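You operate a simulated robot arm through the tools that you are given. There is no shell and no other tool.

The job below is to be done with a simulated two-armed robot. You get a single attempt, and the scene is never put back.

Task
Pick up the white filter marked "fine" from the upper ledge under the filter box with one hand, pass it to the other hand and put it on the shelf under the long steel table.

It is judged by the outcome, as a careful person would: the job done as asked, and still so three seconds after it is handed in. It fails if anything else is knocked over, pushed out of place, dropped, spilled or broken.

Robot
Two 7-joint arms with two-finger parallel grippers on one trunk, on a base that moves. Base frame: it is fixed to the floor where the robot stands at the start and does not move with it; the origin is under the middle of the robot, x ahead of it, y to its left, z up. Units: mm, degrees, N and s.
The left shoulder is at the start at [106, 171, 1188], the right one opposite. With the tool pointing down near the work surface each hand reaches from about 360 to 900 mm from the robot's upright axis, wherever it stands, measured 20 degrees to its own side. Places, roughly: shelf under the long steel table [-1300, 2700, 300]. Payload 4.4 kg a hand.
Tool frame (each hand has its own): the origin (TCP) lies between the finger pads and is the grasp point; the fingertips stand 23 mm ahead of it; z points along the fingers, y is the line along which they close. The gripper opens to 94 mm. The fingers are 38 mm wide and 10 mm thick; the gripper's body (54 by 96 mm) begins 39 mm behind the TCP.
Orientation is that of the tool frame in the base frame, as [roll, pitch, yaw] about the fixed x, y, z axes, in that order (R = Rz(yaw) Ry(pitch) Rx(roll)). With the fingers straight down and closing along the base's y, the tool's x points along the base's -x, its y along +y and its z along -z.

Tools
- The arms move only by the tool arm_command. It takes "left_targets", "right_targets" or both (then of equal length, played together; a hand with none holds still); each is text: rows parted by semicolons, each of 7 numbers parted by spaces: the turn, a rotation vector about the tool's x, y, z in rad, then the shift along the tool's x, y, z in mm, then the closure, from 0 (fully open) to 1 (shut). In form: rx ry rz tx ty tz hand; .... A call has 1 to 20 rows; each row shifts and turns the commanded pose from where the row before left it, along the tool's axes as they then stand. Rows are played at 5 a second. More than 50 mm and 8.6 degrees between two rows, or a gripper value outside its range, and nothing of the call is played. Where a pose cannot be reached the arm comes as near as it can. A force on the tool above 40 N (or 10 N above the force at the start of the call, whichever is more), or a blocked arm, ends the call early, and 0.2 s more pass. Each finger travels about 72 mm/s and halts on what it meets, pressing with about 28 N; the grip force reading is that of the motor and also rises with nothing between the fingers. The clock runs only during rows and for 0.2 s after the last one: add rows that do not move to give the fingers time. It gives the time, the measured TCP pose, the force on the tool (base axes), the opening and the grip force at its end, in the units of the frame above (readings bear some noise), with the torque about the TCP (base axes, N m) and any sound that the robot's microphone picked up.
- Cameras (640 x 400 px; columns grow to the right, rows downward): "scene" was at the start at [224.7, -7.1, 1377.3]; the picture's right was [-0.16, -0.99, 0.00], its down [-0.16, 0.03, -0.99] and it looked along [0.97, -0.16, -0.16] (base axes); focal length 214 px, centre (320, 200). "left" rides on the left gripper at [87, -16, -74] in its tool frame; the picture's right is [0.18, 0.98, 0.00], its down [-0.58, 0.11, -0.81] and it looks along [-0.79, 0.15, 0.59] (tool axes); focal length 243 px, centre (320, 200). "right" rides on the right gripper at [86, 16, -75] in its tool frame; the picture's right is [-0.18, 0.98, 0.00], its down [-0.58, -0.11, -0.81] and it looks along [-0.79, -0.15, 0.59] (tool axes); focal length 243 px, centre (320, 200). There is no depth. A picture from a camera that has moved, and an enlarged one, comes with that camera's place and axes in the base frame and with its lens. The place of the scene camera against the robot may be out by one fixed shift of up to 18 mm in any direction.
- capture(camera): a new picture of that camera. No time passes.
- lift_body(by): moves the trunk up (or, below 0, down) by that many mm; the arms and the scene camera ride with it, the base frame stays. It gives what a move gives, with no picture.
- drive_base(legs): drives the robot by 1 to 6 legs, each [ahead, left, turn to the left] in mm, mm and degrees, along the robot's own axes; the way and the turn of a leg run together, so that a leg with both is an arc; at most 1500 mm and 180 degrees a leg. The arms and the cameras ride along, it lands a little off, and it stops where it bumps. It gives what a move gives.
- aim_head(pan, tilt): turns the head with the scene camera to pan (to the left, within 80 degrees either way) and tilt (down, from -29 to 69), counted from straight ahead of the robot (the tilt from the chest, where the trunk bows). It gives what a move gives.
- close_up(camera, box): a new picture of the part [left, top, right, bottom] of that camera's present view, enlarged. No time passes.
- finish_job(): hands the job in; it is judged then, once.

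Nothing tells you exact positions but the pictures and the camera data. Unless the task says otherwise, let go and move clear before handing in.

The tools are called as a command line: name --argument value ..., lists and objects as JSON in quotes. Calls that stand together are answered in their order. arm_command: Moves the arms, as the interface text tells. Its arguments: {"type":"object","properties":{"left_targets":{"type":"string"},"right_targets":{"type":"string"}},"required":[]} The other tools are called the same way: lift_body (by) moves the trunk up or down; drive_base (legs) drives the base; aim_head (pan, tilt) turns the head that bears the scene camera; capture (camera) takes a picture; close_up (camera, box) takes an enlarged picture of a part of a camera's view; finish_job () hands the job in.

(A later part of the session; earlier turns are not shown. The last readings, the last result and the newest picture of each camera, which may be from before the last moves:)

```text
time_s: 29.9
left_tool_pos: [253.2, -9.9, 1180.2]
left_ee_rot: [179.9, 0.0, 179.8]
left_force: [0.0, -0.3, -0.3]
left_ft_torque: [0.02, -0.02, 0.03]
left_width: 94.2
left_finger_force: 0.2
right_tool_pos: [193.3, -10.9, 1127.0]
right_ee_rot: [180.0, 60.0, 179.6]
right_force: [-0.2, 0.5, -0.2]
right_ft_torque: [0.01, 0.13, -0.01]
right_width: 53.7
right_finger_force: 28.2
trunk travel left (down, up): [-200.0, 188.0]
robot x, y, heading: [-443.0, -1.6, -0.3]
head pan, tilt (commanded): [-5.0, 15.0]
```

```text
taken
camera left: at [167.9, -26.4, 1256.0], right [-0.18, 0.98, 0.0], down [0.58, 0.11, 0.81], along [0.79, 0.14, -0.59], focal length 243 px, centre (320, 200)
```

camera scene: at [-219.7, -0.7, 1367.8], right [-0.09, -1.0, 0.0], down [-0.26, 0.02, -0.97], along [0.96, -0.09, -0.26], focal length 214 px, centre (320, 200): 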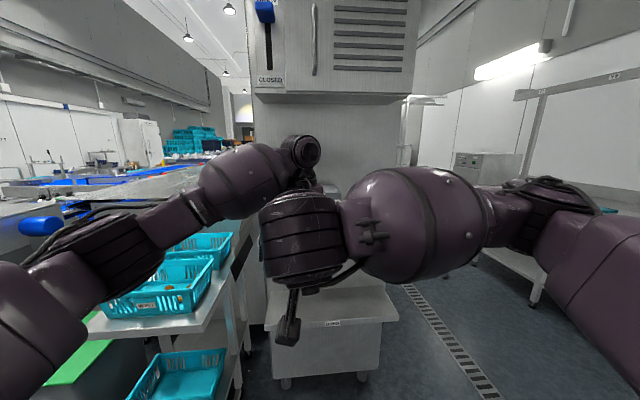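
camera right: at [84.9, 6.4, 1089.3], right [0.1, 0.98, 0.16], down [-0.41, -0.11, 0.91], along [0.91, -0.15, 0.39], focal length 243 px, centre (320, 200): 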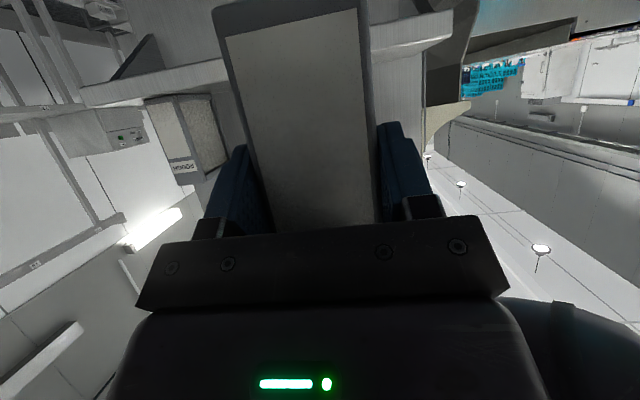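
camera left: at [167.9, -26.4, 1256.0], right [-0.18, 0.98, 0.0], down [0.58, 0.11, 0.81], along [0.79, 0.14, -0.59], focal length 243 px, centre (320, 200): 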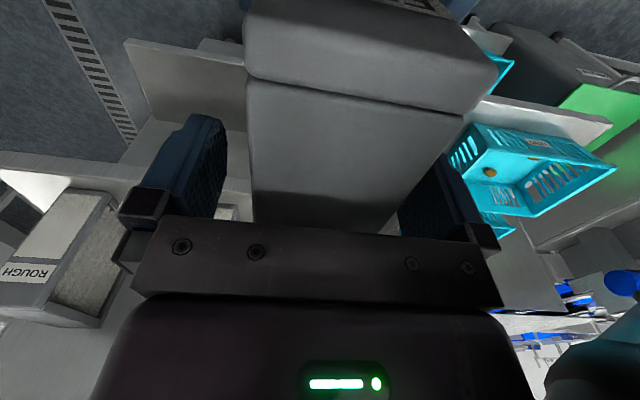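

The right hand holds the filter alone and it hasn't shifted. I'll raise the left hand clear, then move it left and back.

arm_command --left_targets "0 0 0 0 0 -15 0; 0 0 0 0 0 -20 0; 0 0 0 0 0 -25 0; 0 0 0 0 0 -25 0; 0 0 0 0 0 -25 0; 0 0 0 0 30 0 0; 0 0 0 0 30 0 0; 0 0 0 0 30 0 0; 0 0 0 0 30 0 0; 0 0 0 0 30 0 0; 0 0 0 25 15 0 0; 0 0 0 30 15 0 0; 0 0 0 30 0 0 0; 0 0 0 30 0 0 0; 0 0 0 30 0 0 0; 0 0 0 30 0 0 0; 0 0 0 0 0 0 0"

capture --camera "scene"

capture --camera "right"

capture --camera "left"

```text
time_s: 33.5
left_tool_pos: [80.6, 170.7, 1290.5]
left_ee_rot: [-180.0, -0.2, 179.7]
left_force: [0.8, 0.4, 0.6]
left_ft_torque: [-0.01, 0.01, 0.01]
left_width: 94.0
left_finger_force: 0.0
right_tool_pos: [193.9, -10.6, 1125.2]
right_ee_rot: [180.0, 59.9, 179.7]
right_force: [0.4, -0.4, 0.3]
right_ft_torque: [0.01, 0.11, 0.01]
right_width: 53.7
right_finger_force: 28.0
trunk travel left (down, up): [-200.0, 188.0]
robot x, y, heading: [-446.5, -1.1, -0.4]
head pan, tilt (commanded): [-5.0, 15.0]
```

```text
taken
camera scene: at [-219.2, -0.3, 1367.6], right [-0.09, -1.0, 0.0], down [-0.26, 0.02, -0.97], along [0.96, -0.09, -0.26], focal length 214 px, centre (320, 200)
```

scene: 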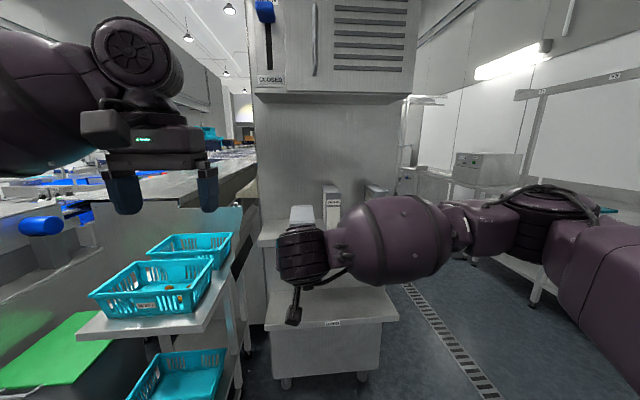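

```text
taken
camera right: at [85.3, 6.2, 1088.9], right [0.1, 0.98, 0.16], down [-0.41, -0.11, 0.91], along [0.91, -0.15, 0.39], focal length 243 px, centre (320, 200)
```

right: 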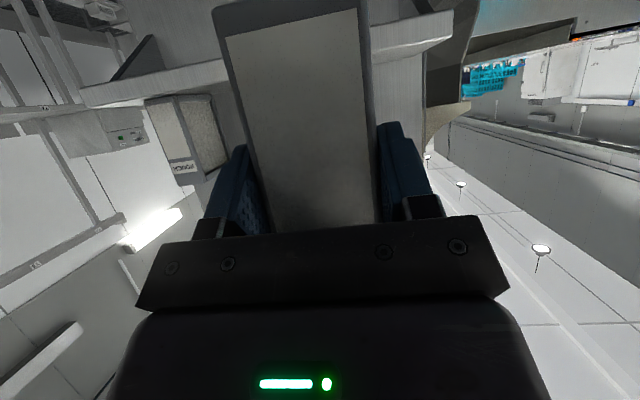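

```text
taken
camera left: at [-4.5, 155.6, 1365.0], right [-0.18, 0.98, 0.0], down [0.58, 0.11, 0.81], along [0.79, 0.14, -0.59], focal length 243 px, centre (320, 200)
```

left: 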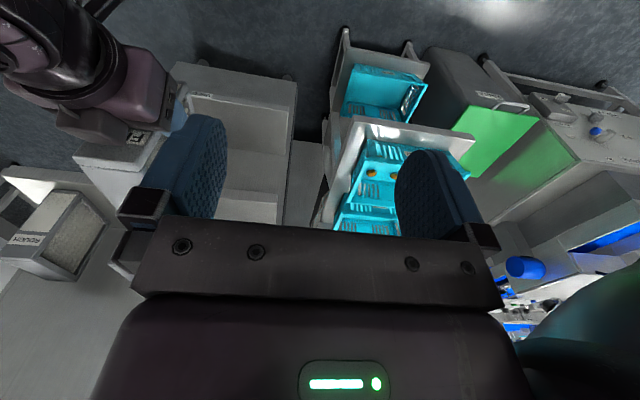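

The handover is done and the left hand is clear. Next I'll turn left to face along the aisle toward the long table and look.

drive_base --legs '[[0, 0, 90]]'

aim_head --pan 30 --tilt 20

capture --camera "scene"

aim_head --pan -25 --tilt 25

capture --camera "scene"

```text
time_s: 37.7
left_tool_pos: [-611.4, 530.3, 1290.2]
left_ee_rot: [180.0, -0.1, -90.8]
left_force: [-0.3, 0.7, 0.0]
left_ft_torque: [0.01, -0.02, -0.01]
left_width: 94.1
left_finger_force: 0.0
right_tool_pos: [-428.8, 640.8, 1127.3]
right_ee_rot: [-179.9, 60.0, -90.9]
right_force: [0.4, 0.1, -0.2]
right_ft_torque: [-0.08, 0.0, 0.03]
right_width: 53.7
right_finger_force: 28.3
trunk travel left (down, up): [-200.0, 188.0]
robot x, y, heading: [-442.8, 1.1, 88.9]
head pan, tilt (commanded): [-5.0, 15.0]
```

```text
time_s: 38.7
left_tool_pos: [-611.8, 530.5, 1289.8]
left_ee_rot: [180.0, 0.0, -90.9]
left_force: [-0.3, 0.3, 0.4]
left_ft_torque: [0.03, -0.02, 0.02]
left_width: 93.7
left_finger_force: 0.1
right_tool_pos: [-426.3, 641.1, 1126.7]
right_ee_rot: [-180.0, 59.9, -90.9]
right_force: [-0.3, 0.3, 1.0]
right_ft_torque: [-0.09, 0.01, -0.04]
right_width: 53.6
right_finger_force: 28.2
trunk travel left (down, up): [-200.0, 188.0]
robot x, y, heading: [-444.3, -0.1, 89.1]
head pan, tilt (commanded): [30.0, 20.0]
```

```text
taken
camera scene: at [-485.4, 219.9, 1359.7], right [0.87, 0.49, 0.0], down [0.17, -0.3, -0.94], along [-0.46, 0.82, -0.34], focal length 214 px, centre (320, 200)
```

scene: 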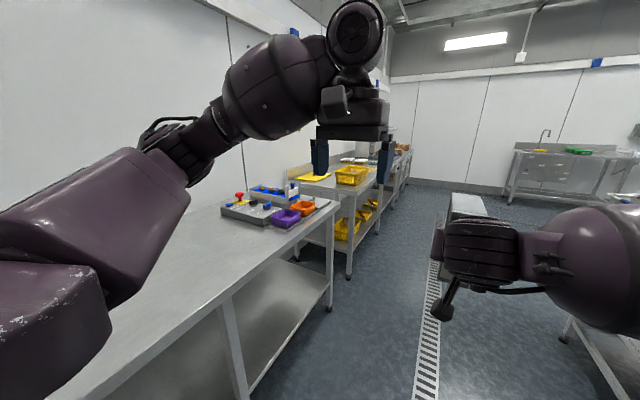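

```text
time_s: 40.0
left_tool_pos: [-610.6, 529.8, 1290.1]
left_ee_rot: [180.0, 0.0, -90.9]
left_force: [0.7, 0.1, 0.3]
left_ft_torque: [0.0, -0.01, -0.01]
left_width: 93.7
left_finger_force: 0.2
right_tool_pos: [-427.8, 641.4, 1126.2]
right_ee_rot: [179.9, 60.1, -90.9]
right_force: [0.0, -0.3, -0.9]
right_ft_torque: [-0.13, 0.05, 0.0]
right_width: 53.7
right_finger_force: 28.4
trunk travel left (down, up): [-200.0, 188.0]
robot x, y, heading: [-446.6, 1.2, 89.4]
head pan, tilt (commanded): [-25.0, 25.0]
```

```text
taken
camera scene: at [-400.0, 221.5, 1351.6], right [0.9, -0.44, 0.0], down [-0.18, -0.38, -0.91], along [0.39, 0.82, -0.42], focal length 214 px, centre (320, 200)
```

scene: 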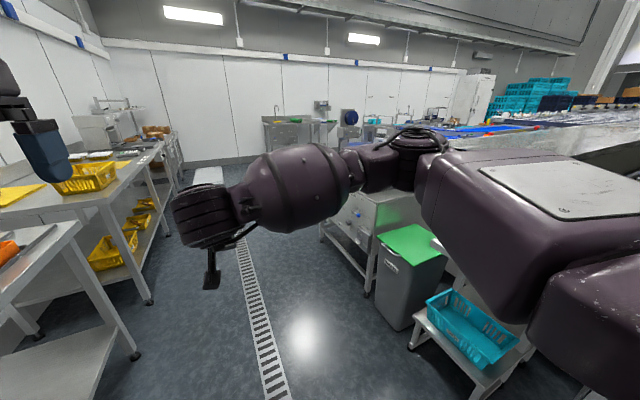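

The aisle is clear: the tables' front edges are at x ≈ -1035 and the machines on the right begin at x ≈ 430. I'll drive ahead along the aisle and look at the shelf.

drive_base --legs '[[1500, -60, 0]]'

aim_head --pan 55 --tilt 35

capture --camera "scene"

aim_head --pan 0 --tilt 25

capture --camera "scene"

capture --camera "right"

```text
refused: leg 1 is longer than a leg can be; nothing moved
```

```text
time_s: 41.5
left_tool_pos: [-611.9, 530.6, 1290.3]
left_ee_rot: [179.9, 0.0, -90.9]
left_force: [0.7, 0.3, -0.2]
left_ft_torque: [-0.01, -0.01, 0.0]
left_width: 93.8
left_finger_force: 0.0
right_tool_pos: [-428.4, 640.4, 1127.0]
right_ee_rot: [180.0, 60.0, -90.8]
right_force: [-0.6, 0.0, 0.3]
right_ft_torque: [-0.1, -0.01, -0.03]
right_width: 54.1
right_finger_force: 28.1
trunk travel left (down, up): [-200.0, 188.0]
robot x, y, heading: [-446.3, 2.3, 89.2]
head pan, tilt (commanded): [55.0, 35.0]
```

```text
taken
camera scene: at [-511.5, 190.2, 1335.8], right [0.59, 0.81, 0.0], down [0.46, -0.34, -0.82], along [-0.66, 0.48, -0.57], focal length 214 px, centre (320, 200)
```

scene: 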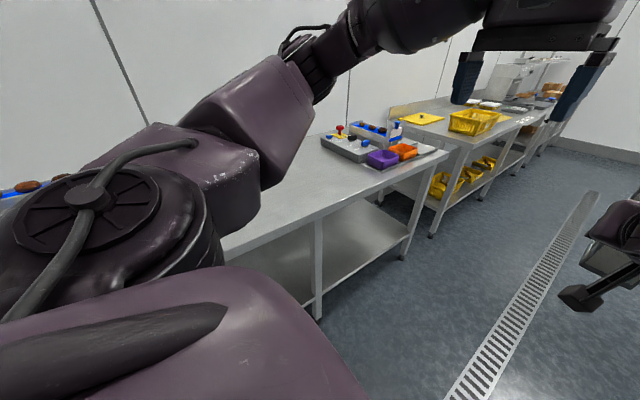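

```text
time_s: 42.7
left_tool_pos: [-611.1, 528.8, 1289.9]
left_ee_rot: [179.9, 0.0, -90.9]
left_force: [-0.1, 0.8, 0.0]
left_ft_torque: [0.0, 0.0, 0.0]
left_width: 94.1
left_finger_force: 0.1
right_tool_pos: [-429.7, 640.7, 1128.6]
right_ee_rot: [180.0, 60.0, -91.0]
right_force: [-0.2, -0.5, 0.0]
right_ft_torque: [-0.08, 0.03, -0.02]
right_width: 54.1
right_finger_force: 27.8
trunk travel left (down, up): [-200.0, 188.0]
robot x, y, heading: [-444.8, 3.1, 89.1]
head pan, tilt (commanded): [0.0, 25.0]
```

```text
taken
camera scene: at [-438.8, 230.6, 1351.6], right [1.0, -0.01, 0.0], down [-0.01, -0.42, -0.91], along [0.01, 0.91, -0.42], focal length 214 px, centre (320, 200)
```

scene: 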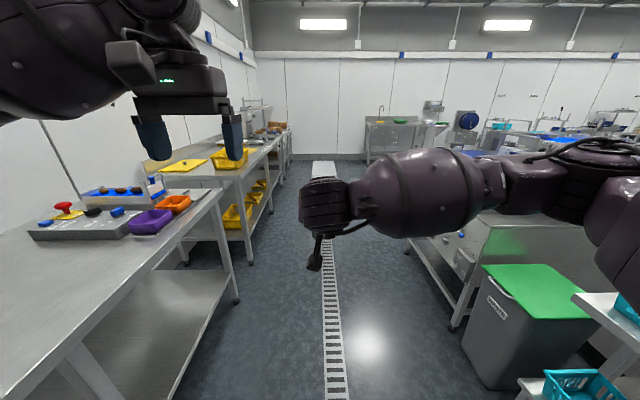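

```text
taken
camera right: at [-447.3, 533.4, 1089.3], right [-0.98, 0.11, 0.16], down [0.1, -0.41, 0.91], along [0.16, 0.91, 0.39], focal length 243 px, centre (320, 200)
```

right: 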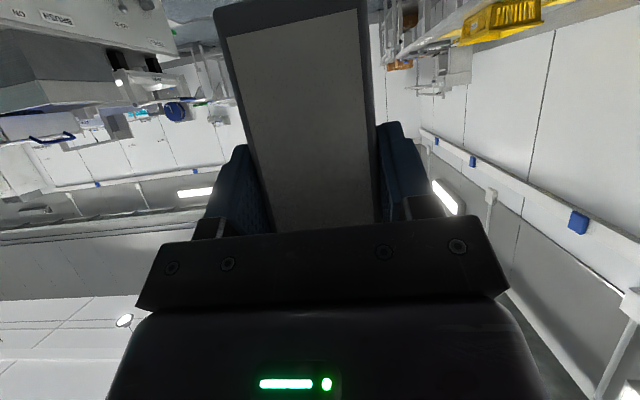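

The path ahead is clear; I'll drive forward with a shorter leg.

drive_base --legs '[[1400, -60, 0]]'

aim_head --pan 55 --tilt 40

capture --camera "scene"

aim_head --pan 20 --tilt 30

capture --camera "scene"

```text
time_s: 49.7
left_tool_pos: [-557.5, 1929.3, 1289.5]
left_ee_rot: [-180.0, -0.1, -89.5]
left_force: [-0.7, 0.0, -0.3]
left_ft_torque: [-0.05, -0.01, -0.02]
left_width: 94.1
left_finger_force: 0.0
right_tool_pos: [-377.6, 2044.6, 1127.1]
right_ee_rot: [180.0, 60.1, -89.7]
right_force: [0.3, 0.2, 1.0]
right_ft_torque: [-0.1, -0.01, 0.0]
right_width: 53.8
right_finger_force: 28.1
trunk travel left (down, up): [-200.0, 188.0]
robot x, y, heading: [-380.4, 1401.2, 90.4]
head pan, tilt (commanded): [0.0, 25.0]
```

```text
time_s: 51.0
left_tool_pos: [-557.7, 1929.6, 1290.7]
left_ee_rot: [-180.0, 0.0, -89.4]
left_force: [-0.6, 0.0, -0.7]
left_ft_torque: [0.0, 0.01, -0.05]
left_width: 94.0
left_finger_force: 0.1
right_tool_pos: [-375.7, 2044.4, 1127.4]
right_ee_rot: [-180.0, 60.0, -89.6]
right_force: [0.1, -0.5, 0.2]
right_ft_torque: [-0.05, 0.01, 0.0]
right_width: 53.8
right_finger_force: 27.7
trunk travel left (down, up): [-200.0, 188.0]
robot x, y, heading: [-379.9, 1404.1, 90.3]
head pan, tilt (commanded): [55.0, 40.0]
```

```text
taken
camera scene: at [-447.7, 1589.7, 1328.3], right [0.57, 0.82, 0.0], down [0.53, -0.37, -0.77], along [-0.63, 0.44, -0.64], focal length 214 px, centre (320, 200)
```

scene: 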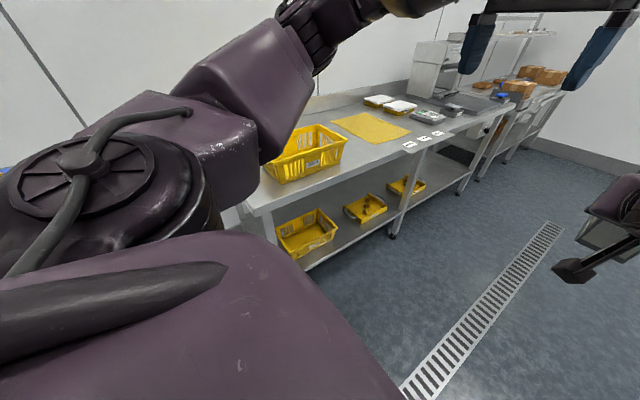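

```text
time_s: 52.0
left_tool_pos: [-557.0, 1929.3, 1290.1]
left_ee_rot: [180.0, 0.0, -89.5]
left_force: [-0.4, -0.3, 0.1]
left_ft_torque: [0.04, 0.0, 0.02]
left_width: 94.0
left_finger_force: 0.1
right_tool_pos: [-377.3, 2043.7, 1127.6]
right_ee_rot: [-179.9, 60.1, -89.7]
right_force: [0.3, 0.6, -0.2]
right_ft_torque: [-0.08, 0.03, -0.02]
right_width: 53.6
right_finger_force: 27.8
trunk travel left (down, up): [-200.0, 188.0]
robot x, y, heading: [-381.8, 1405.4, 90.2]
head pan, tilt (commanded): [20.0, 30.0]
```

```text
taken
camera scene: at [-409.4, 1626.1, 1343.6], right [0.94, 0.35, 0.0], down [0.17, -0.47, -0.87], along [-0.3, 0.81, -0.5], focal length 214 px, centre (320, 200)
```

scene: 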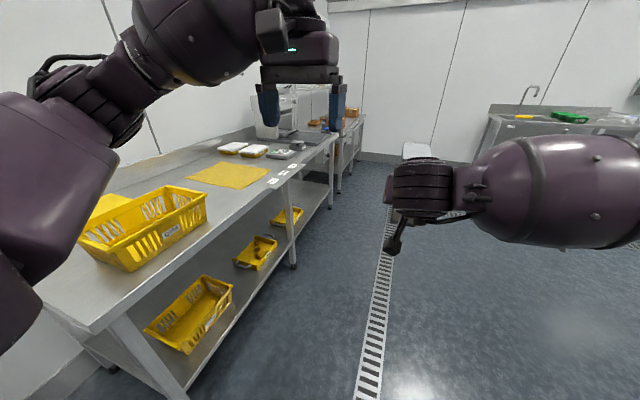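

I see the long table with three yellow trays on its lower shelf. I'll zoom in to see the free space and the labels on the table.

close_up --camera "scene" --box '[120, 120, 360, 360]'

close_up --camera "scene" --box '[220, 120, 370, 220]'

```text
1.67 times, centred on (240, 240) of scene
camera zoom: at [-409.4, 1626.1, 1343.6], right [0.94, 0.35, 0.0], down [0.17, -0.47, -0.87], along [-0.3, 0.81, -0.5], focal length 358 px, centre (453, 133)
```

zoom: 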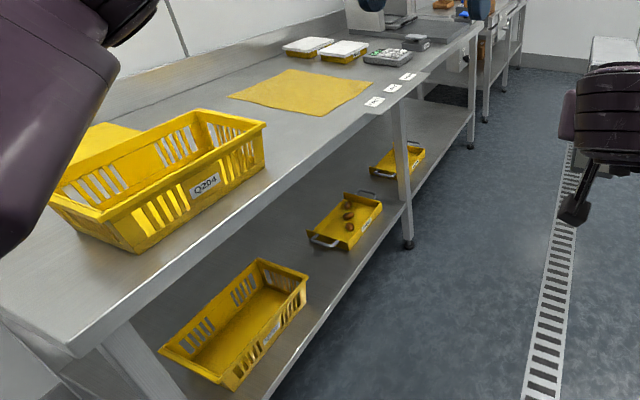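

```text
4.00 times, centred on (295, 170) of scene
camera zoom: at [-409.4, 1626.1, 1343.6], right [0.94, 0.35, 0.0], down [0.17, -0.47, -0.87], along [-0.3, 0.81, -0.5], focal length 858 px, centre (420, 320)
```

zoom: 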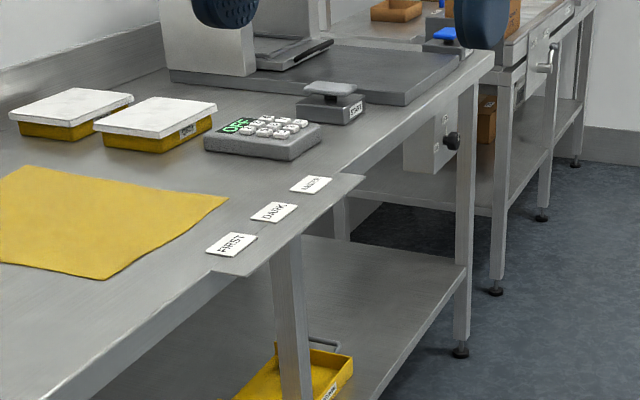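

The shelf is at z ≈ 280–300, with trays up to about y ≈ 3070 and free space from about y 3100 to 3650. I'll look ahead and to the right for clearance before driving further.

aim_head --pan -40 --tilt 25

capture --camera "scene"

aim_head --pan -80 --tilt 25

capture --camera "scene"

```text
time_s: 53.3
left_tool_pos: [-557.4, 1927.3, 1291.5]
left_ee_rot: [179.9, 0.0, -89.5]
left_force: [0.3, -1.3, -0.8]
left_ft_torque: [0.01, 0.01, 0.0]
left_width: 94.1
left_finger_force: 0.1
right_tool_pos: [-376.3, 2044.3, 1127.0]
right_ee_rot: [-180.0, 60.0, -89.7]
right_force: [0.0, -0.2, 0.4]
right_ft_torque: [-0.08, -0.05, 0.01]
right_width: 53.6
right_finger_force: 28.4
trunk travel left (down, up): [-200.0, 188.0]
robot x, y, heading: [-380.0, 1407.2, 90.6]
head pan, tilt (commanded): [-40.0, 25.0]
```

```text
taken
camera scene: at [-319.1, 1612.4, 1351.6], right [0.77, -0.64, 0.0], down [-0.27, -0.33, -0.91], along [0.58, 0.7, -0.42], focal length 214 px, centre (320, 200)
```

scene: 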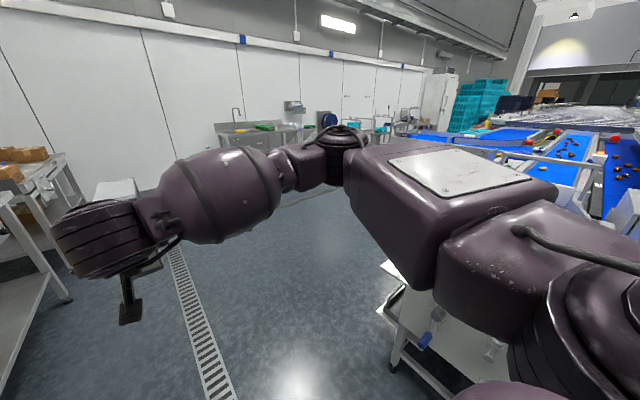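

```text
time_s: 54.3
left_tool_pos: [-557.0, 1928.0, 1290.6]
left_ee_rot: [-180.0, -0.1, -89.5]
left_force: [-0.9, 1.1, 0.2]
left_ft_torque: [0.01, 0.01, 0.04]
left_width: 94.2
left_finger_force: 0.0
right_tool_pos: [-376.4, 2043.4, 1127.0]
right_ee_rot: [180.0, 60.0, -89.7]
right_force: [0.5, 0.2, -0.3]
right_ft_torque: [-0.12, 0.01, 0.04]
right_width: 53.9
right_finger_force: 28.2
trunk travel left (down, up): [-200.0, 188.0]
robot x, y, heading: [-382.3, 1403.5, 90.4]
head pan, tilt (commanded): [-80.0, 25.0]
```

```text
taken
camera scene: at [-287.2, 1558.1, 1351.6], right [0.18, -0.98, 0.0], down [-0.42, -0.08, -0.91], along [0.89, 0.16, -0.42], focal length 214 px, centre (320, 200)
```

scene: 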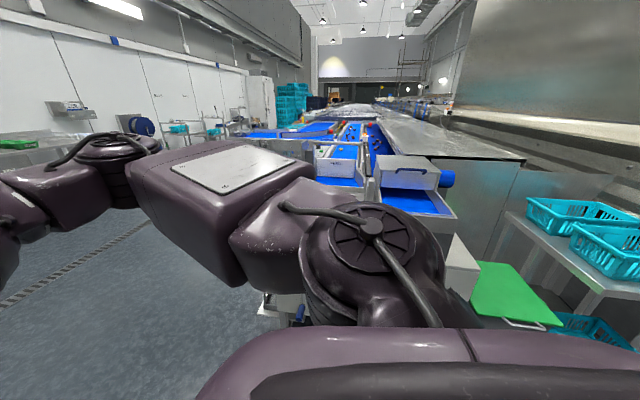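

The floor ahead and to the right is open. I'll drive on to about (-110, 3200), then turn left to face the table.

drive_base --legs '[[1400, -150, 0], [400, -120, 0]]'

aim_head --pan 70 --tilt 35

capture --camera "scene"

aim_head --pan 0 --tilt 25

capture --camera "scene"

```text
time_s: 63.6
left_tool_pos: [-229.6, 3734.3, 1290.1]
left_ee_rot: [-180.0, 0.0, -91.9]
left_force: [1.3, 0.0, -0.5]
left_ft_torque: [-0.01, 0.0, 0.03]
left_width: 94.0
left_finger_force: 0.1
right_tool_pos: [-45.0, 3843.0, 1127.9]
right_ee_rot: [180.0, 60.0, -91.9]
right_force: [-0.2, 0.1, -1.6]
right_ft_torque: [-0.12, 0.01, 0.0]
right_width: 53.9
right_finger_force: 27.9
trunk travel left (down, up): [-200.0, 188.0]
robot x, y, heading: [-76.6, 3203.5, 88.2]
head pan, tilt (commanded): [-80.0, 25.0]
```

```text
time_s: 65.9
left_tool_pos: [-230.0, 3734.7, 1290.5]
left_ee_rot: [180.0, 0.1, -91.9]
left_force: [-0.6, -0.2, -0.3]
left_ft_torque: [0.02, 0.0, 0.02]
left_width: 94.1
left_finger_force: 0.0
right_tool_pos: [-44.6, 3841.8, 1127.8]
right_ee_rot: [-180.0, 60.0, -92.0]
right_force: [-0.1, -1.0, -1.0]
right_ft_torque: [-0.09, 0.01, 0.02]
right_width: 53.7
right_finger_force: 27.6
trunk travel left (down, up): [-200.0, 188.0]
robot x, y, heading: [-77.4, 3202.1, 88.3]
head pan, tilt (commanded): [70.0, 35.0]
```

```text
taken
camera scene: at [-148.3, 3373.4, 1335.8], right [0.37, 0.93, 0.0], down [0.53, -0.21, -0.82], along [-0.76, 0.31, -0.57], focal length 214 px, centre (320, 200)
```

scene: 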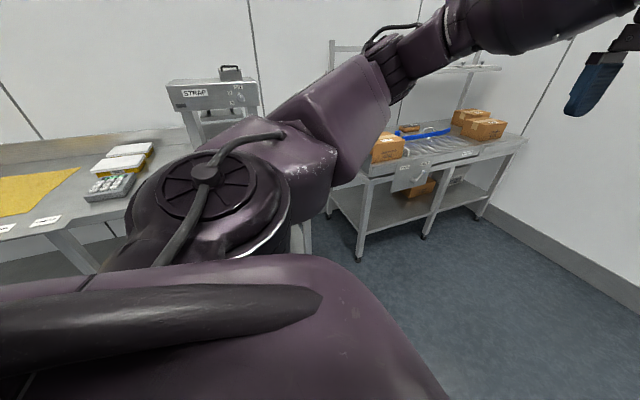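

```text
time_s: 67.3
left_tool_pos: [-230.2, 3734.3, 1290.0]
left_ee_rot: [180.0, 0.0, -91.9]
left_force: [0.0, 0.3, 0.2]
left_ft_torque: [0.02, -0.03, 0.02]
left_width: 93.8
left_finger_force: 0.1
right_tool_pos: [-44.8, 3842.3, 1126.7]
right_ee_rot: [-180.0, 60.0, -92.0]
right_force: [-0.3, 0.0, -2.2]
right_ft_torque: [-0.12, -0.01, 0.03]
right_width: 53.7
right_finger_force: 27.9
trunk travel left (down, up): [-200.0, 188.0]
robot x, y, heading: [-75.2, 3203.8, 87.9]
head pan, tilt (commanded): [0.0, 25.0]
```

```text
taken
camera scene: at [-63.6, 3432.5, 1351.6], right [1.0, -0.03, 0.0], down [-0.01, -0.42, -0.91], along [0.03, 0.91, -0.42], focal length 214 px, centre (320, 200)
```

scene: 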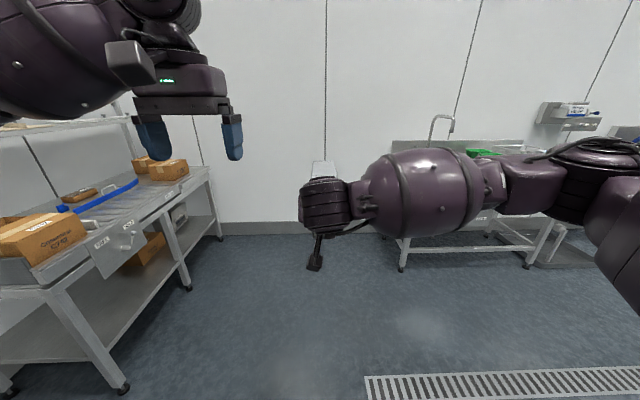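

I'm beside the far half of the long table with free floor all around. Turning left ~92° to face it squarely.

drive_base --legs '[[0, 0, 92]]'

aim_head --pan 0 --tilt 35

capture --camera "scene"

aim_head --pan 25 --tilt 35

capture --camera "scene"

capture --camera "right"

```text
time_s: 71.6
left_tool_pos: [-604.9, 3040.8, 1290.4]
left_ee_rot: [179.9, 0.0, -1.1]
left_force: [-0.8, -0.5, -1.0]
left_ft_torque: [-0.02, 0.01, 0.02]
left_width: 94.1
left_finger_force: 0.0
right_tool_pos: [-714.1, 3224.7, 1126.8]
right_ee_rot: [180.0, 60.0, -1.2]
right_force: [-0.2, -0.6, -1.3]
right_ft_torque: [0.02, -0.13, -0.01]
right_width: 53.8
right_finger_force: 27.7
trunk travel left (down, up): [-200.0, 188.0]
robot x, y, heading: [-69.4, 3206.9, 178.9]
head pan, tilt (commanded): [0.0, 25.0]
```

```text
time_s: 72.3
left_tool_pos: [-603.7, 3041.1, 1290.9]
left_ee_rot: [-179.9, -0.1, -1.1]
left_force: [-0.2, 0.6, 0.7]
left_ft_torque: [0.02, 0.01, 0.0]
left_width: 94.1
left_finger_force: 0.0
right_tool_pos: [-714.2, 3225.0, 1127.2]
right_ee_rot: [-180.0, 59.9, -1.1]
right_force: [-0.2, 0.0, -2.3]
right_ft_torque: [0.02, -0.09, -0.03]
right_width: 53.8
right_finger_force: 28.0
trunk travel left (down, up): [-200.0, 188.0]
robot x, y, heading: [-74.1, 3203.1, 178.9]
head pan, tilt (commanded): [0.0, 35.0]
```

```text
taken
camera scene: at [-288.4, 3215.7, 1335.9], right [0.02, 1.0, 0.0], down [0.57, -0.01, -0.82], along [-0.82, 0.02, -0.57], focal length 214 px, centre (320, 200)
```

scene: 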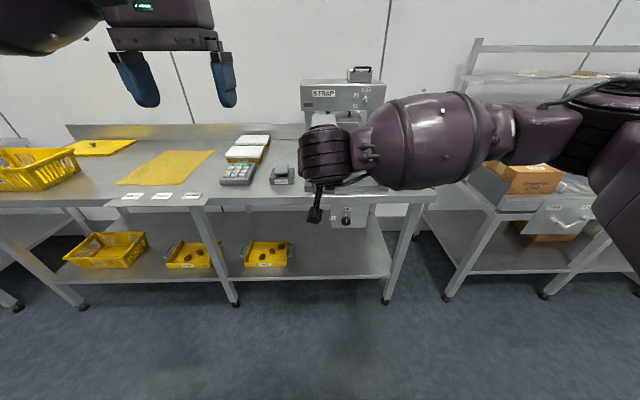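

```text
time_s: 73.2
left_tool_pos: [-603.8, 3039.3, 1290.4]
left_ee_rot: [180.0, 0.0, -1.1]
left_force: [-0.8, 0.6, -0.4]
left_ft_torque: [-0.01, 0.01, -0.03]
left_width: 93.8
left_finger_force: 0.0
right_tool_pos: [-714.5, 3224.9, 1127.3]
right_ee_rot: [-180.0, 59.9, -1.2]
right_force: [-0.1, -0.3, -1.5]
right_ft_torque: [-0.02, -0.11, 0.03]
right_width: 53.9
right_finger_force: 28.3
trunk travel left (down, up): [-200.0, 188.0]
robot x, y, heading: [-74.1, 3204.8, 178.8]
head pan, tilt (commanded): [25.0, 35.0]
```

```text
taken
camera scene: at [-280.9, 3178.4, 1335.8], right [-0.4, 0.92, 0.0], down [0.53, 0.23, -0.82], along [-0.75, -0.33, -0.57], focal length 214 px, centre (320, 200)
```

scene: 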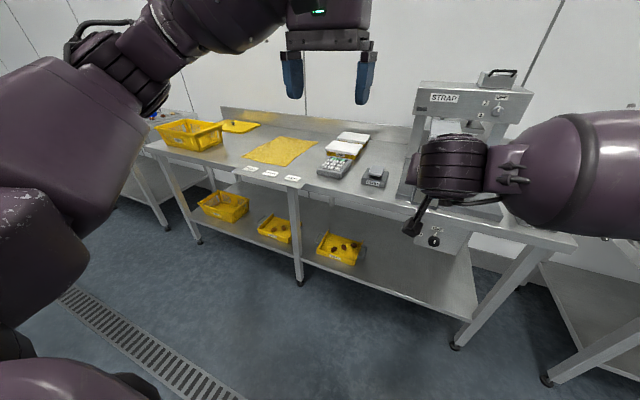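

```text
taken
camera right: at [-608.4, 3206.1, 1089.3], right [-0.11, -0.98, 0.16], down [0.41, 0.1, 0.91], along [-0.91, 0.17, 0.39], focal length 243 px, centre (320, 200)
```

right: 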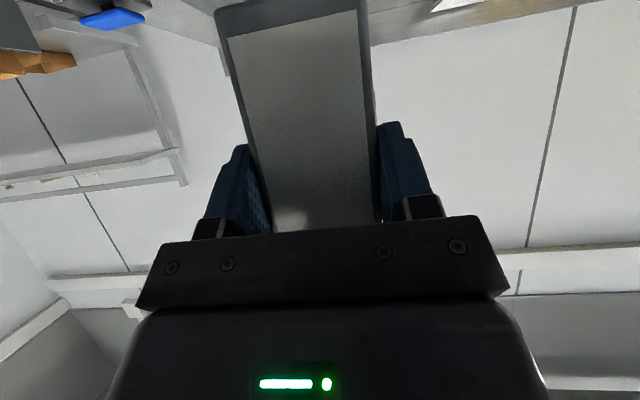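

The free shelf stretch is y ≈ 3090–3630, shelf z ≈ 270–300, table front at x ≈ -1055, and a control box hangs under the table edge at z > 650. I'll square up the heading and lower the trunk fully.

drive_base --legs '[[0, 0, 1.1]]'

lift_body --by -195

arm_command --right_targets "0 0 0 19.5 -10 11.25 1; 0 0 0 19.5 -10 11.25 1; 0 0 0 19.5 -10 11.25 1; 0 0 0 19.5 -10 11.25 1; 0 0 0 19.5 -10 11.25 1; 0 0 0 19.5 -10 11.25 1; 0 0 0 19.5 -10 11.25 1; 0 0 0 19.5 -10 11.25 1; 0 0 0 19.5 -10 11.25 1; 0 0 0 19.5 -10 11.25 1; 0 0 0 0 0 0 1"

capture --camera "scene"

capture --camera "right"

```text
time_s: 73.9
left_tool_pos: [-600.7, 3029.7, 1290.8]
left_ee_rot: [179.9, 0.1, 0.0]
left_force: [-0.5, 0.2, 0.2]
left_ft_torque: [0.0, -0.02, 0.0]
left_width: 94.1
left_finger_force: 0.2
right_tool_pos: [-714.2, 3212.4, 1126.4]
right_ee_rot: [-180.0, 59.9, -0.1]
right_force: [-0.2, -0.4, -2.2]
right_ft_torque: [-0.02, -0.12, 0.06]
right_width: 53.7
right_finger_force: 27.6
trunk travel left (down, up): [-200.0, 188.0]
robot x, y, heading: [-68.6, 3203.4, 180.0]
head pan, tilt (commanded): [25.0, 35.0]
```

```text
time_s: 76.0
left_tool_pos: [-600.2, 3031.7, 1097.5]
left_ee_rot: [180.0, 0.0, 0.0]
left_force: [-0.1, 0.5, 0.6]
left_ft_torque: [0.02, 0.06, -0.02]
left_width: 94.1
left_finger_force: 0.1
right_tool_pos: [-714.3, 3213.6, 933.0]
right_ee_rot: [179.8, 60.1, -0.2]
right_force: [0.3, 0.3, -0.4]
right_ft_torque: [0.01, -0.1, 0.01]
right_width: 54.0
right_finger_force: 27.7
trunk travel left (down, up): [-5.0, 383.0]
robot x, y, heading: [-73.6, 3204.5, 180.0]
head pan, tilt (commanded): [25.0, 35.0]
```

```text
time_s: 78.5
left_tool_pos: [-600.7, 3031.1, 1095.5]
left_ee_rot: [-180.0, 0.0, 0.0]
left_force: [-0.3, 0.5, 0.3]
left_ft_torque: [0.0, -0.02, 0.04]
left_width: 93.8
left_finger_force: 0.0
right_tool_pos: [-712.6, 3312.7, 707.5]
right_ee_rot: [-180.0, 60.0, -0.2]
right_force: [-0.1, -0.7, -2.5]
right_ft_torque: [-0.04, -0.11, 0.0]
right_width: 54.0
right_finger_force: 27.5
trunk travel left (down, up): [-5.0, 383.0]
robot x, y, heading: [-76.1, 3204.3, 180.0]
head pan, tilt (commanded): [25.0, 35.0]
```

```text
taken
camera scene: at [-455.1, 3174.6, 1101.6], right [-0.42, 0.91, 0.0], down [0.52, 0.24, -0.82], along [-0.74, -0.35, -0.57], focal length 214 px, centre (320, 200)
```

scene: 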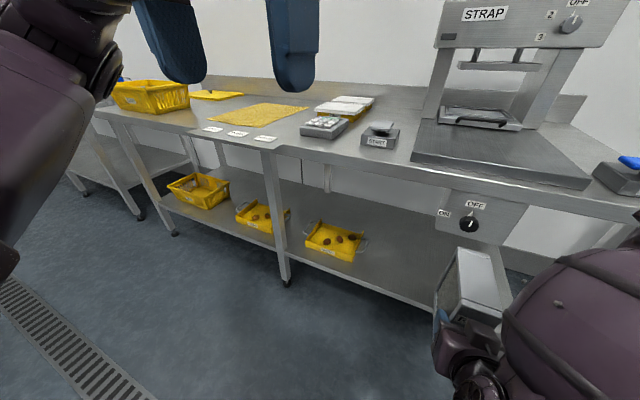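

```text
taken
camera right: at [-607.0, 3296.5, 669.0], right [-0.09, -0.98, 0.16], down [0.41, 0.11, 0.91], along [-0.91, 0.15, 0.39], focal length 243 px, centre (320, 200)
```

right: 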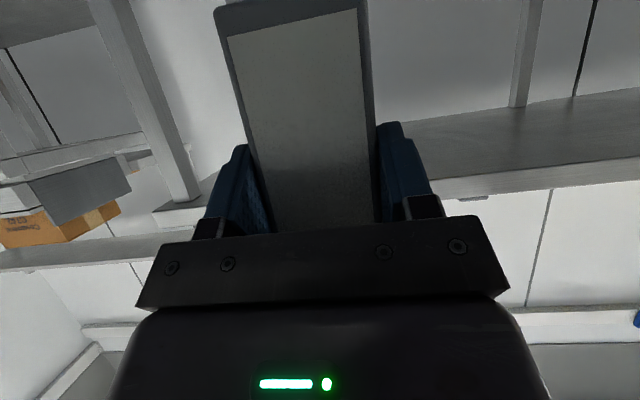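

The arm descends well. I'll lower the right hand further in the open space in front of the table.

arm_command --right_targets "0 0 0 19.5 0 11.25 1; 0 0 0 19.5 0 11.25 1; 0 0 0 19.5 0 11.25 1; 0 0 0 19.5 0 11.25 1; 0 0 0 19.5 0 11.25 1; 0 0 0 19.5 0 11.25 1; 0 0 0 19.5 0 11.25 1; 0 0 0 19.5 0 11.25 1; 0 0 0 19.5 0 11.25 1; 0 0 0 19.5 0 11.25 1; 0 0 0 19.5 0 11.25 1; 0 0 0 19.5 0 11.25 1; 0 0 0 0 0 0 1"

aim_head --pan -10 --tilt 45

capture --camera "scene"

capture --camera "right"

capture --camera "left"

```text
time_s: 81.2
left_tool_pos: [-599.9, 3030.0, 1095.6]
left_ee_rot: [-180.0, -0.1, 0.0]
left_force: [-0.2, 0.6, -0.2]
left_ft_torque: [-0.03, 0.04, -0.01]
left_width: 93.8
left_finger_force: 0.1
right_tool_pos: [-703.6, 3241.0, 463.8]
right_ee_rot: [-179.7, 59.8, -0.1]
right_force: [0.1, -0.7, -1.3]
right_ft_torque: [0.01, -0.1, -0.01]
right_width: 53.9
right_finger_force: 27.9
right hand out of reach, approached as far as the arm can: row 2, 3, 4, 5, 6, 7, 8, 9, 10, 11, 12
trunk travel left (down, up): [-5.0, 383.0]
robot x, y, heading: [-75.1, 3204.2, 179.9]
head pan, tilt (commanded): [25.0, 35.0]
```

```text
time_s: 82.3
left_tool_pos: [-600.9, 3030.1, 1096.7]
left_ee_rot: [180.0, 0.0, 0.0]
left_force: [-0.4, -0.8, -0.5]
left_ft_torque: [0.0, 0.04, 0.01]
left_width: 94.0
left_finger_force: 0.1
right_tool_pos: [-703.9, 3239.9, 464.0]
right_ee_rot: [-179.6, 59.9, -0.1]
right_force: [-0.9, -0.2, -2.2]
right_ft_torque: [0.0, -0.1, 0.0]
right_width: 53.9
right_finger_force: 28.2
trunk travel left (down, up): [-5.0, 383.0]
robot x, y, heading: [-74.9, 3200.6, 179.9]
head pan, tilt (commanded): [-10.0, 45.0]
```

```text
taken
camera scene: at [-455.4, 3225.7, 1086.8], right [0.17, 0.98, 0.0], down [0.7, -0.12, -0.71], along [-0.7, 0.12, -0.71], focal length 214 px, centre (320, 200)
```

scene: 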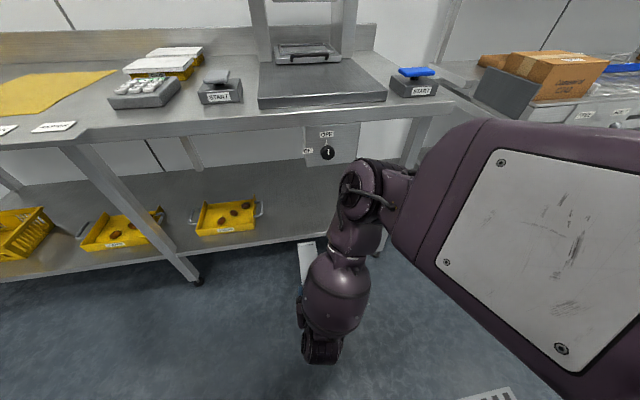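

```text
taken
camera right: at [-596.9, 3223.0, 426.0], right [-0.1, -0.98, 0.16], down [0.41, 0.1, 0.91], along [-0.91, 0.15, 0.39], focal length 243 px, centre (320, 200)
```

right: 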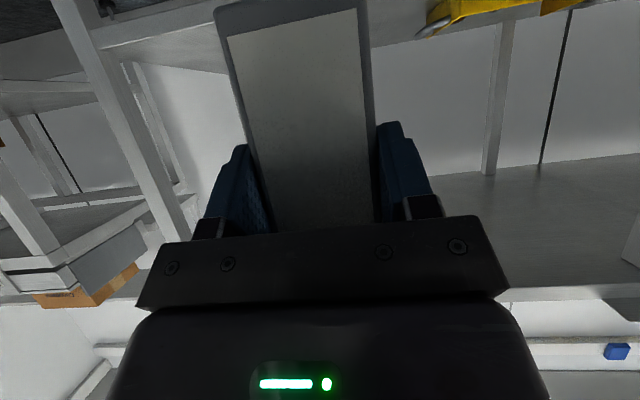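

```text
taken
camera left: at [-513.5, 3046.3, 1170.4], right [0.18, -0.98, 0.0], down [-0.58, -0.11, 0.81], along [-0.79, -0.15, -0.59], focal length 243 px, centre (320, 200)
```

left: 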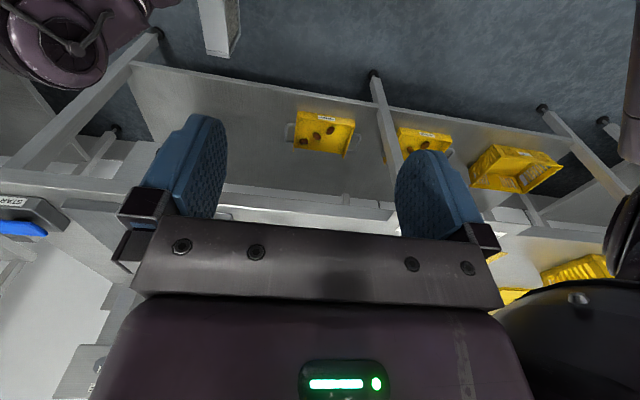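

The arm folded awkwardly (elbow forward) because the trunk leans ahead when lowered, so the hand is too close to the shoulder. I'll back the robot up to give room, then extend the arm further out.

drive_base --legs '[[-300, 0, 0]]'

arm_command --right_targets "0 0 0 0 0 0 1; 0 0 0 -10 0 17.3 1; 0 0 0 -10 0 17.3 1; 0 0 0 0 0 0 1"

capture --camera "scene"

```text
time_s: 84.3
left_tool_pos: [-297.2, 3029.8, 1095.8]
left_ee_rot: [-179.9, 0.0, -0.1]
left_force: [-0.6, 0.1, -0.4]
left_ft_torque: [-0.02, 0.0, 0.0]
left_width: 94.1
left_finger_force: 0.1
right_tool_pos: [-398.2, 3240.5, 465.0]
right_ee_rot: [-179.5, 59.9, -0.2]
right_force: [-0.2, -0.3, -2.1]
right_ft_torque: [0.01, -0.09, 0.0]
right_width: 53.7
right_finger_force: 28.3
trunk travel left (down, up): [-5.0, 383.0]
robot x, y, heading: [225.0, 3202.7, 179.8]
head pan, tilt (commanded): [-10.0, 45.0]
```

```text
time_s: 85.3
left_tool_pos: [-296.3, 3030.5, 1095.8]
left_ee_rot: [179.9, 0.0, -0.1]
left_force: [0.4, 0.3, -0.2]
left_ft_torque: [-0.01, 0.03, -0.01]
left_width: 94.2
left_finger_force: 0.0
right_tool_pos: [-439.0, 3239.6, 462.7]
right_ee_rot: [-179.4, 59.7, -0.1]
right_force: [0.7, 0.0, -1.7]
right_ft_torque: [0.01, -0.1, 0.03]
right_width: 53.7
right_finger_force: 27.5
trunk travel left (down, up): [-5.0, 383.0]
robot x, y, heading: [227.3, 3200.1, 179.9]
head pan, tilt (commanded): [-10.0, 45.0]
```

```text
taken
camera scene: at [-151.7, 3225.7, 1086.7], right [0.18, 0.98, 0.0], down [0.7, -0.12, -0.71], along [-0.7, 0.12, -0.71], focal length 214 px, centre (320, 200)
```

scene: 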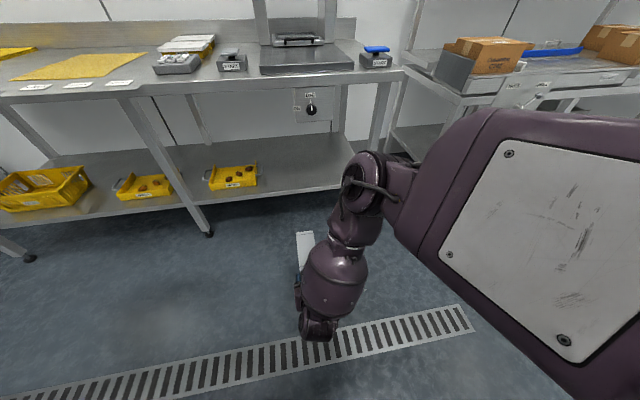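

The commanded pose follows the reachable one, good. I'll extend the hand forward and a bit to the right in open space.

arm_command --right_targets "0 0 0 -13.5 -10 23.4 1; 0 0 0 -13.5 -10 23.4 1; 0 0 0 -13.5 -10 23.4 1; 0 0 0 -13.5 -10 23.4 1; 0 0 0 -13.5 -10 23.4 1; 0 0 0 -13.5 -10 23.4 1; 0 0 0 -13.5 -10 23.4 1; 0 0 0 0 0 0 1"

capture --camera "scene"

capture --camera "right"

```text
time_s: 87.1
left_tool_pos: [-297.9, 3030.6, 1094.9]
left_ee_rot: [-180.0, -0.1, -0.1]
left_force: [-0.1, 0.1, 0.9]
left_ft_torque: [0.02, 0.0, -0.03]
left_width: 93.9
left_finger_force: 0.1
right_tool_pos: [-631.6, 3266.3, 475.8]
right_ee_rot: [-179.0, 59.5, -0.2]
right_force: [0.5, -0.4, -1.9]
right_ft_torque: [-0.01, -0.12, 0.01]
right_width: 53.6
right_finger_force: 27.5
right hand out of reach, approached as far as the arm can: row 1, 2, 3, 4, 5, 6, 7
trunk travel left (down, up): [-5.0, 383.0]
robot x, y, heading: [228.5, 3199.2, 179.7]
head pan, tilt (commanded): [-10.0, 45.0]
```

```text
taken
camera scene: at [-151.7, 3225.7, 1086.8], right [0.18, 0.98, 0.0], down [0.7, -0.12, -0.71], along [-0.7, 0.12, -0.71], focal length 214 px, centre (320, 200)
```

scene: 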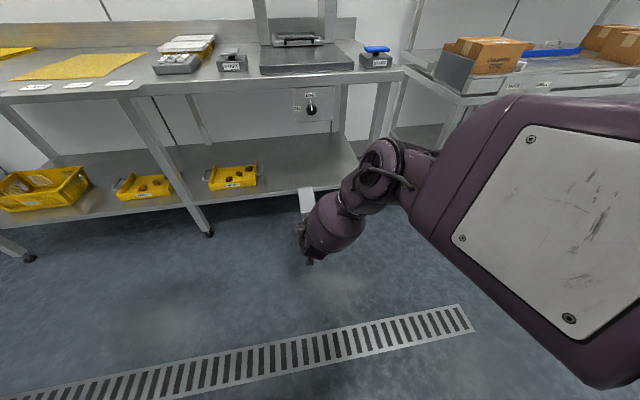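

```text
taken
camera right: at [-526.1, 3248.7, 439.0], right [-0.11, -0.98, 0.15], down [0.4, 0.09, 0.91], along [-0.91, 0.16, 0.38], focal length 243 px, centre (320, 200)
```

right: 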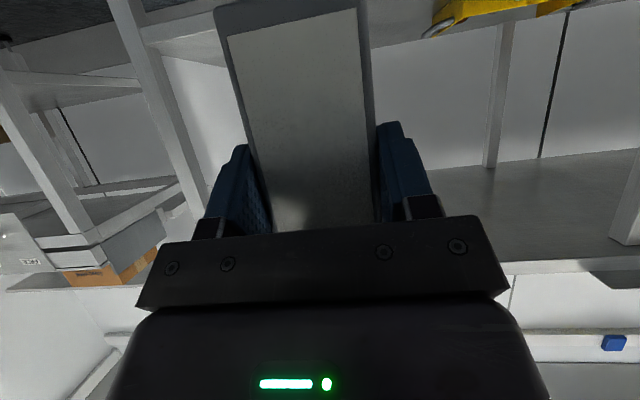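

The limit seems lateral: the arm prefers the low hand nearer the robot's midline. I'll shift the hand left while extending and correct the small tilt.

arm_command --right_targets "-0.0087 -0.004 0 -5 15 8.7 1; -0.0087 -0.004 0 -5 15 8.7 1; 0 0 0 -5 15 8.7 1; 0 0 0 -10 10 17.3 1; 0 0 0 -10 0 17.3 1; 0 0 0 0 0 0 1"

capture --camera "scene"

```text
time_s: 88.5
left_tool_pos: [-297.9, 3030.4, 1096.0]
left_ee_rot: [179.9, 0.0, -0.1]
left_force: [-0.3, 0.6, 0.0]
left_ft_torque: [-0.02, -0.01, -0.01]
left_width: 94.2
left_finger_force: 0.1
right_tool_pos: [-701.9, 3212.7, 476.5]
right_ee_rot: [179.4, 60.2, -0.2]
right_force: [0.5, -0.3, -1.5]
right_ft_torque: [0.0, -0.1, 0.0]
right_width: 54.0
right_finger_force: 28.2
trunk travel left (down, up): [-5.0, 383.0]
robot x, y, heading: [229.1, 3202.8, 179.8]
head pan, tilt (commanded): [-10.0, 45.0]
```

```text
taken
camera scene: at [-151.7, 3225.8, 1086.8], right [0.18, 0.98, 0.0], down [0.7, -0.12, -0.71], along [-0.7, 0.12, -0.71], focal length 214 px, centre (320, 200)
```

scene: 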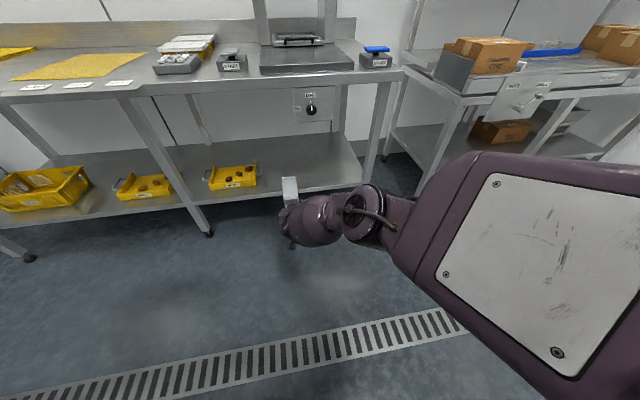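

Reachable now, with a good elbow position. I'll test lowering further in free space to confirm shelf height can be reached.

arm_command --right_targets "0.005 0 0 17.3 0 10 1; 0.005 0.003 0 17.3 0 10 1; 0 0 0 17.3 0 10 1; 0 0 0 17.3 0 10 1; 0 0 0 17.3 0 10 1; 0 0 0 17.3 0 10 1; 0 0 0 0 0 0 1"

capture --camera "scene"

capture --camera "right"

capture --camera "left"

```text
time_s: 90.1
left_tool_pos: [-296.9, 3030.2, 1095.6]
left_ee_rot: [-180.0, 0.0, -0.2]
left_force: [0.1, 1.3, -0.2]
left_ft_torque: [-0.01, -0.02, -0.02]
left_width: 94.0
left_finger_force: 0.1
right_tool_pos: [-662.4, 3221.3, 405.8]
right_ee_rot: [179.9, 60.0, -0.2]
right_force: [1.2, -0.2, -1.4]
right_ft_torque: [-0.02, -0.11, 0.02]
right_width: 53.7
right_finger_force: 27.9
right hand out of reach, approached as far as the arm can: row 2, 3, 4, 5, 6
trunk travel left (down, up): [-5.0, 383.0]
robot x, y, heading: [227.7, 3199.3, 179.6]
head pan, tilt (commanded): [-10.0, 45.0]
```

```text
taken
camera scene: at [-151.7, 3225.8, 1086.8], right [0.18, 0.98, 0.0], down [0.7, -0.12, -0.71], along [-0.7, 0.12, -0.71], focal length 214 px, centre (320, 200)
```

scene: 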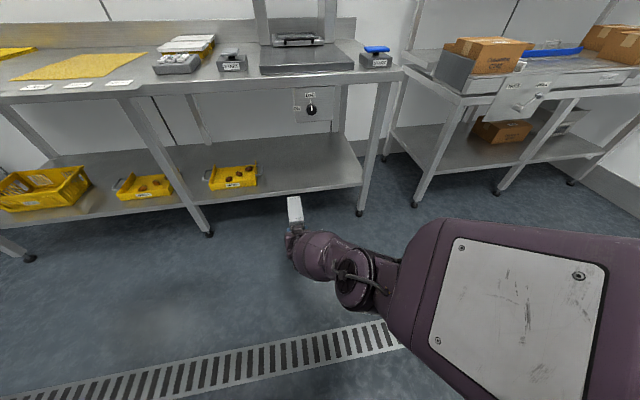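

```text
taken
camera right: at [-556.1, 3204.6, 367.5], right [-0.09, -0.98, 0.16], down [0.41, 0.11, 0.91], along [-0.91, 0.15, 0.39], focal length 243 px, centre (320, 200)
```

right: 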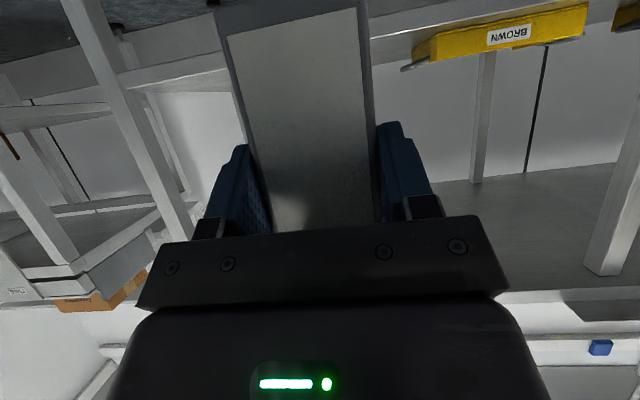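

```text
taken
camera left: at [-210.1, 3046.4, 1170.4], right [0.18, -0.98, 0.0], down [-0.58, -0.11, 0.81], along [-0.79, -0.15, -0.59], focal length 243 px, centre (320, 200)
```

left: 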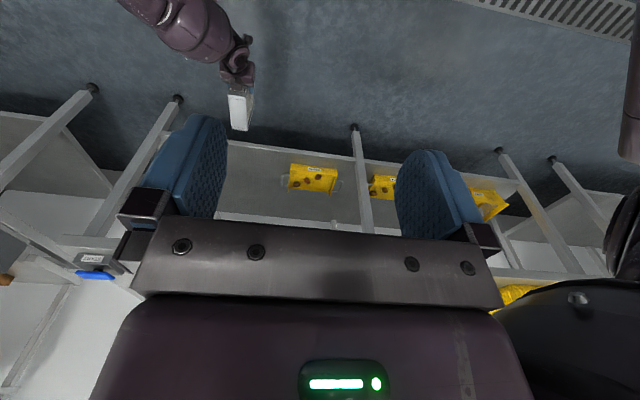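

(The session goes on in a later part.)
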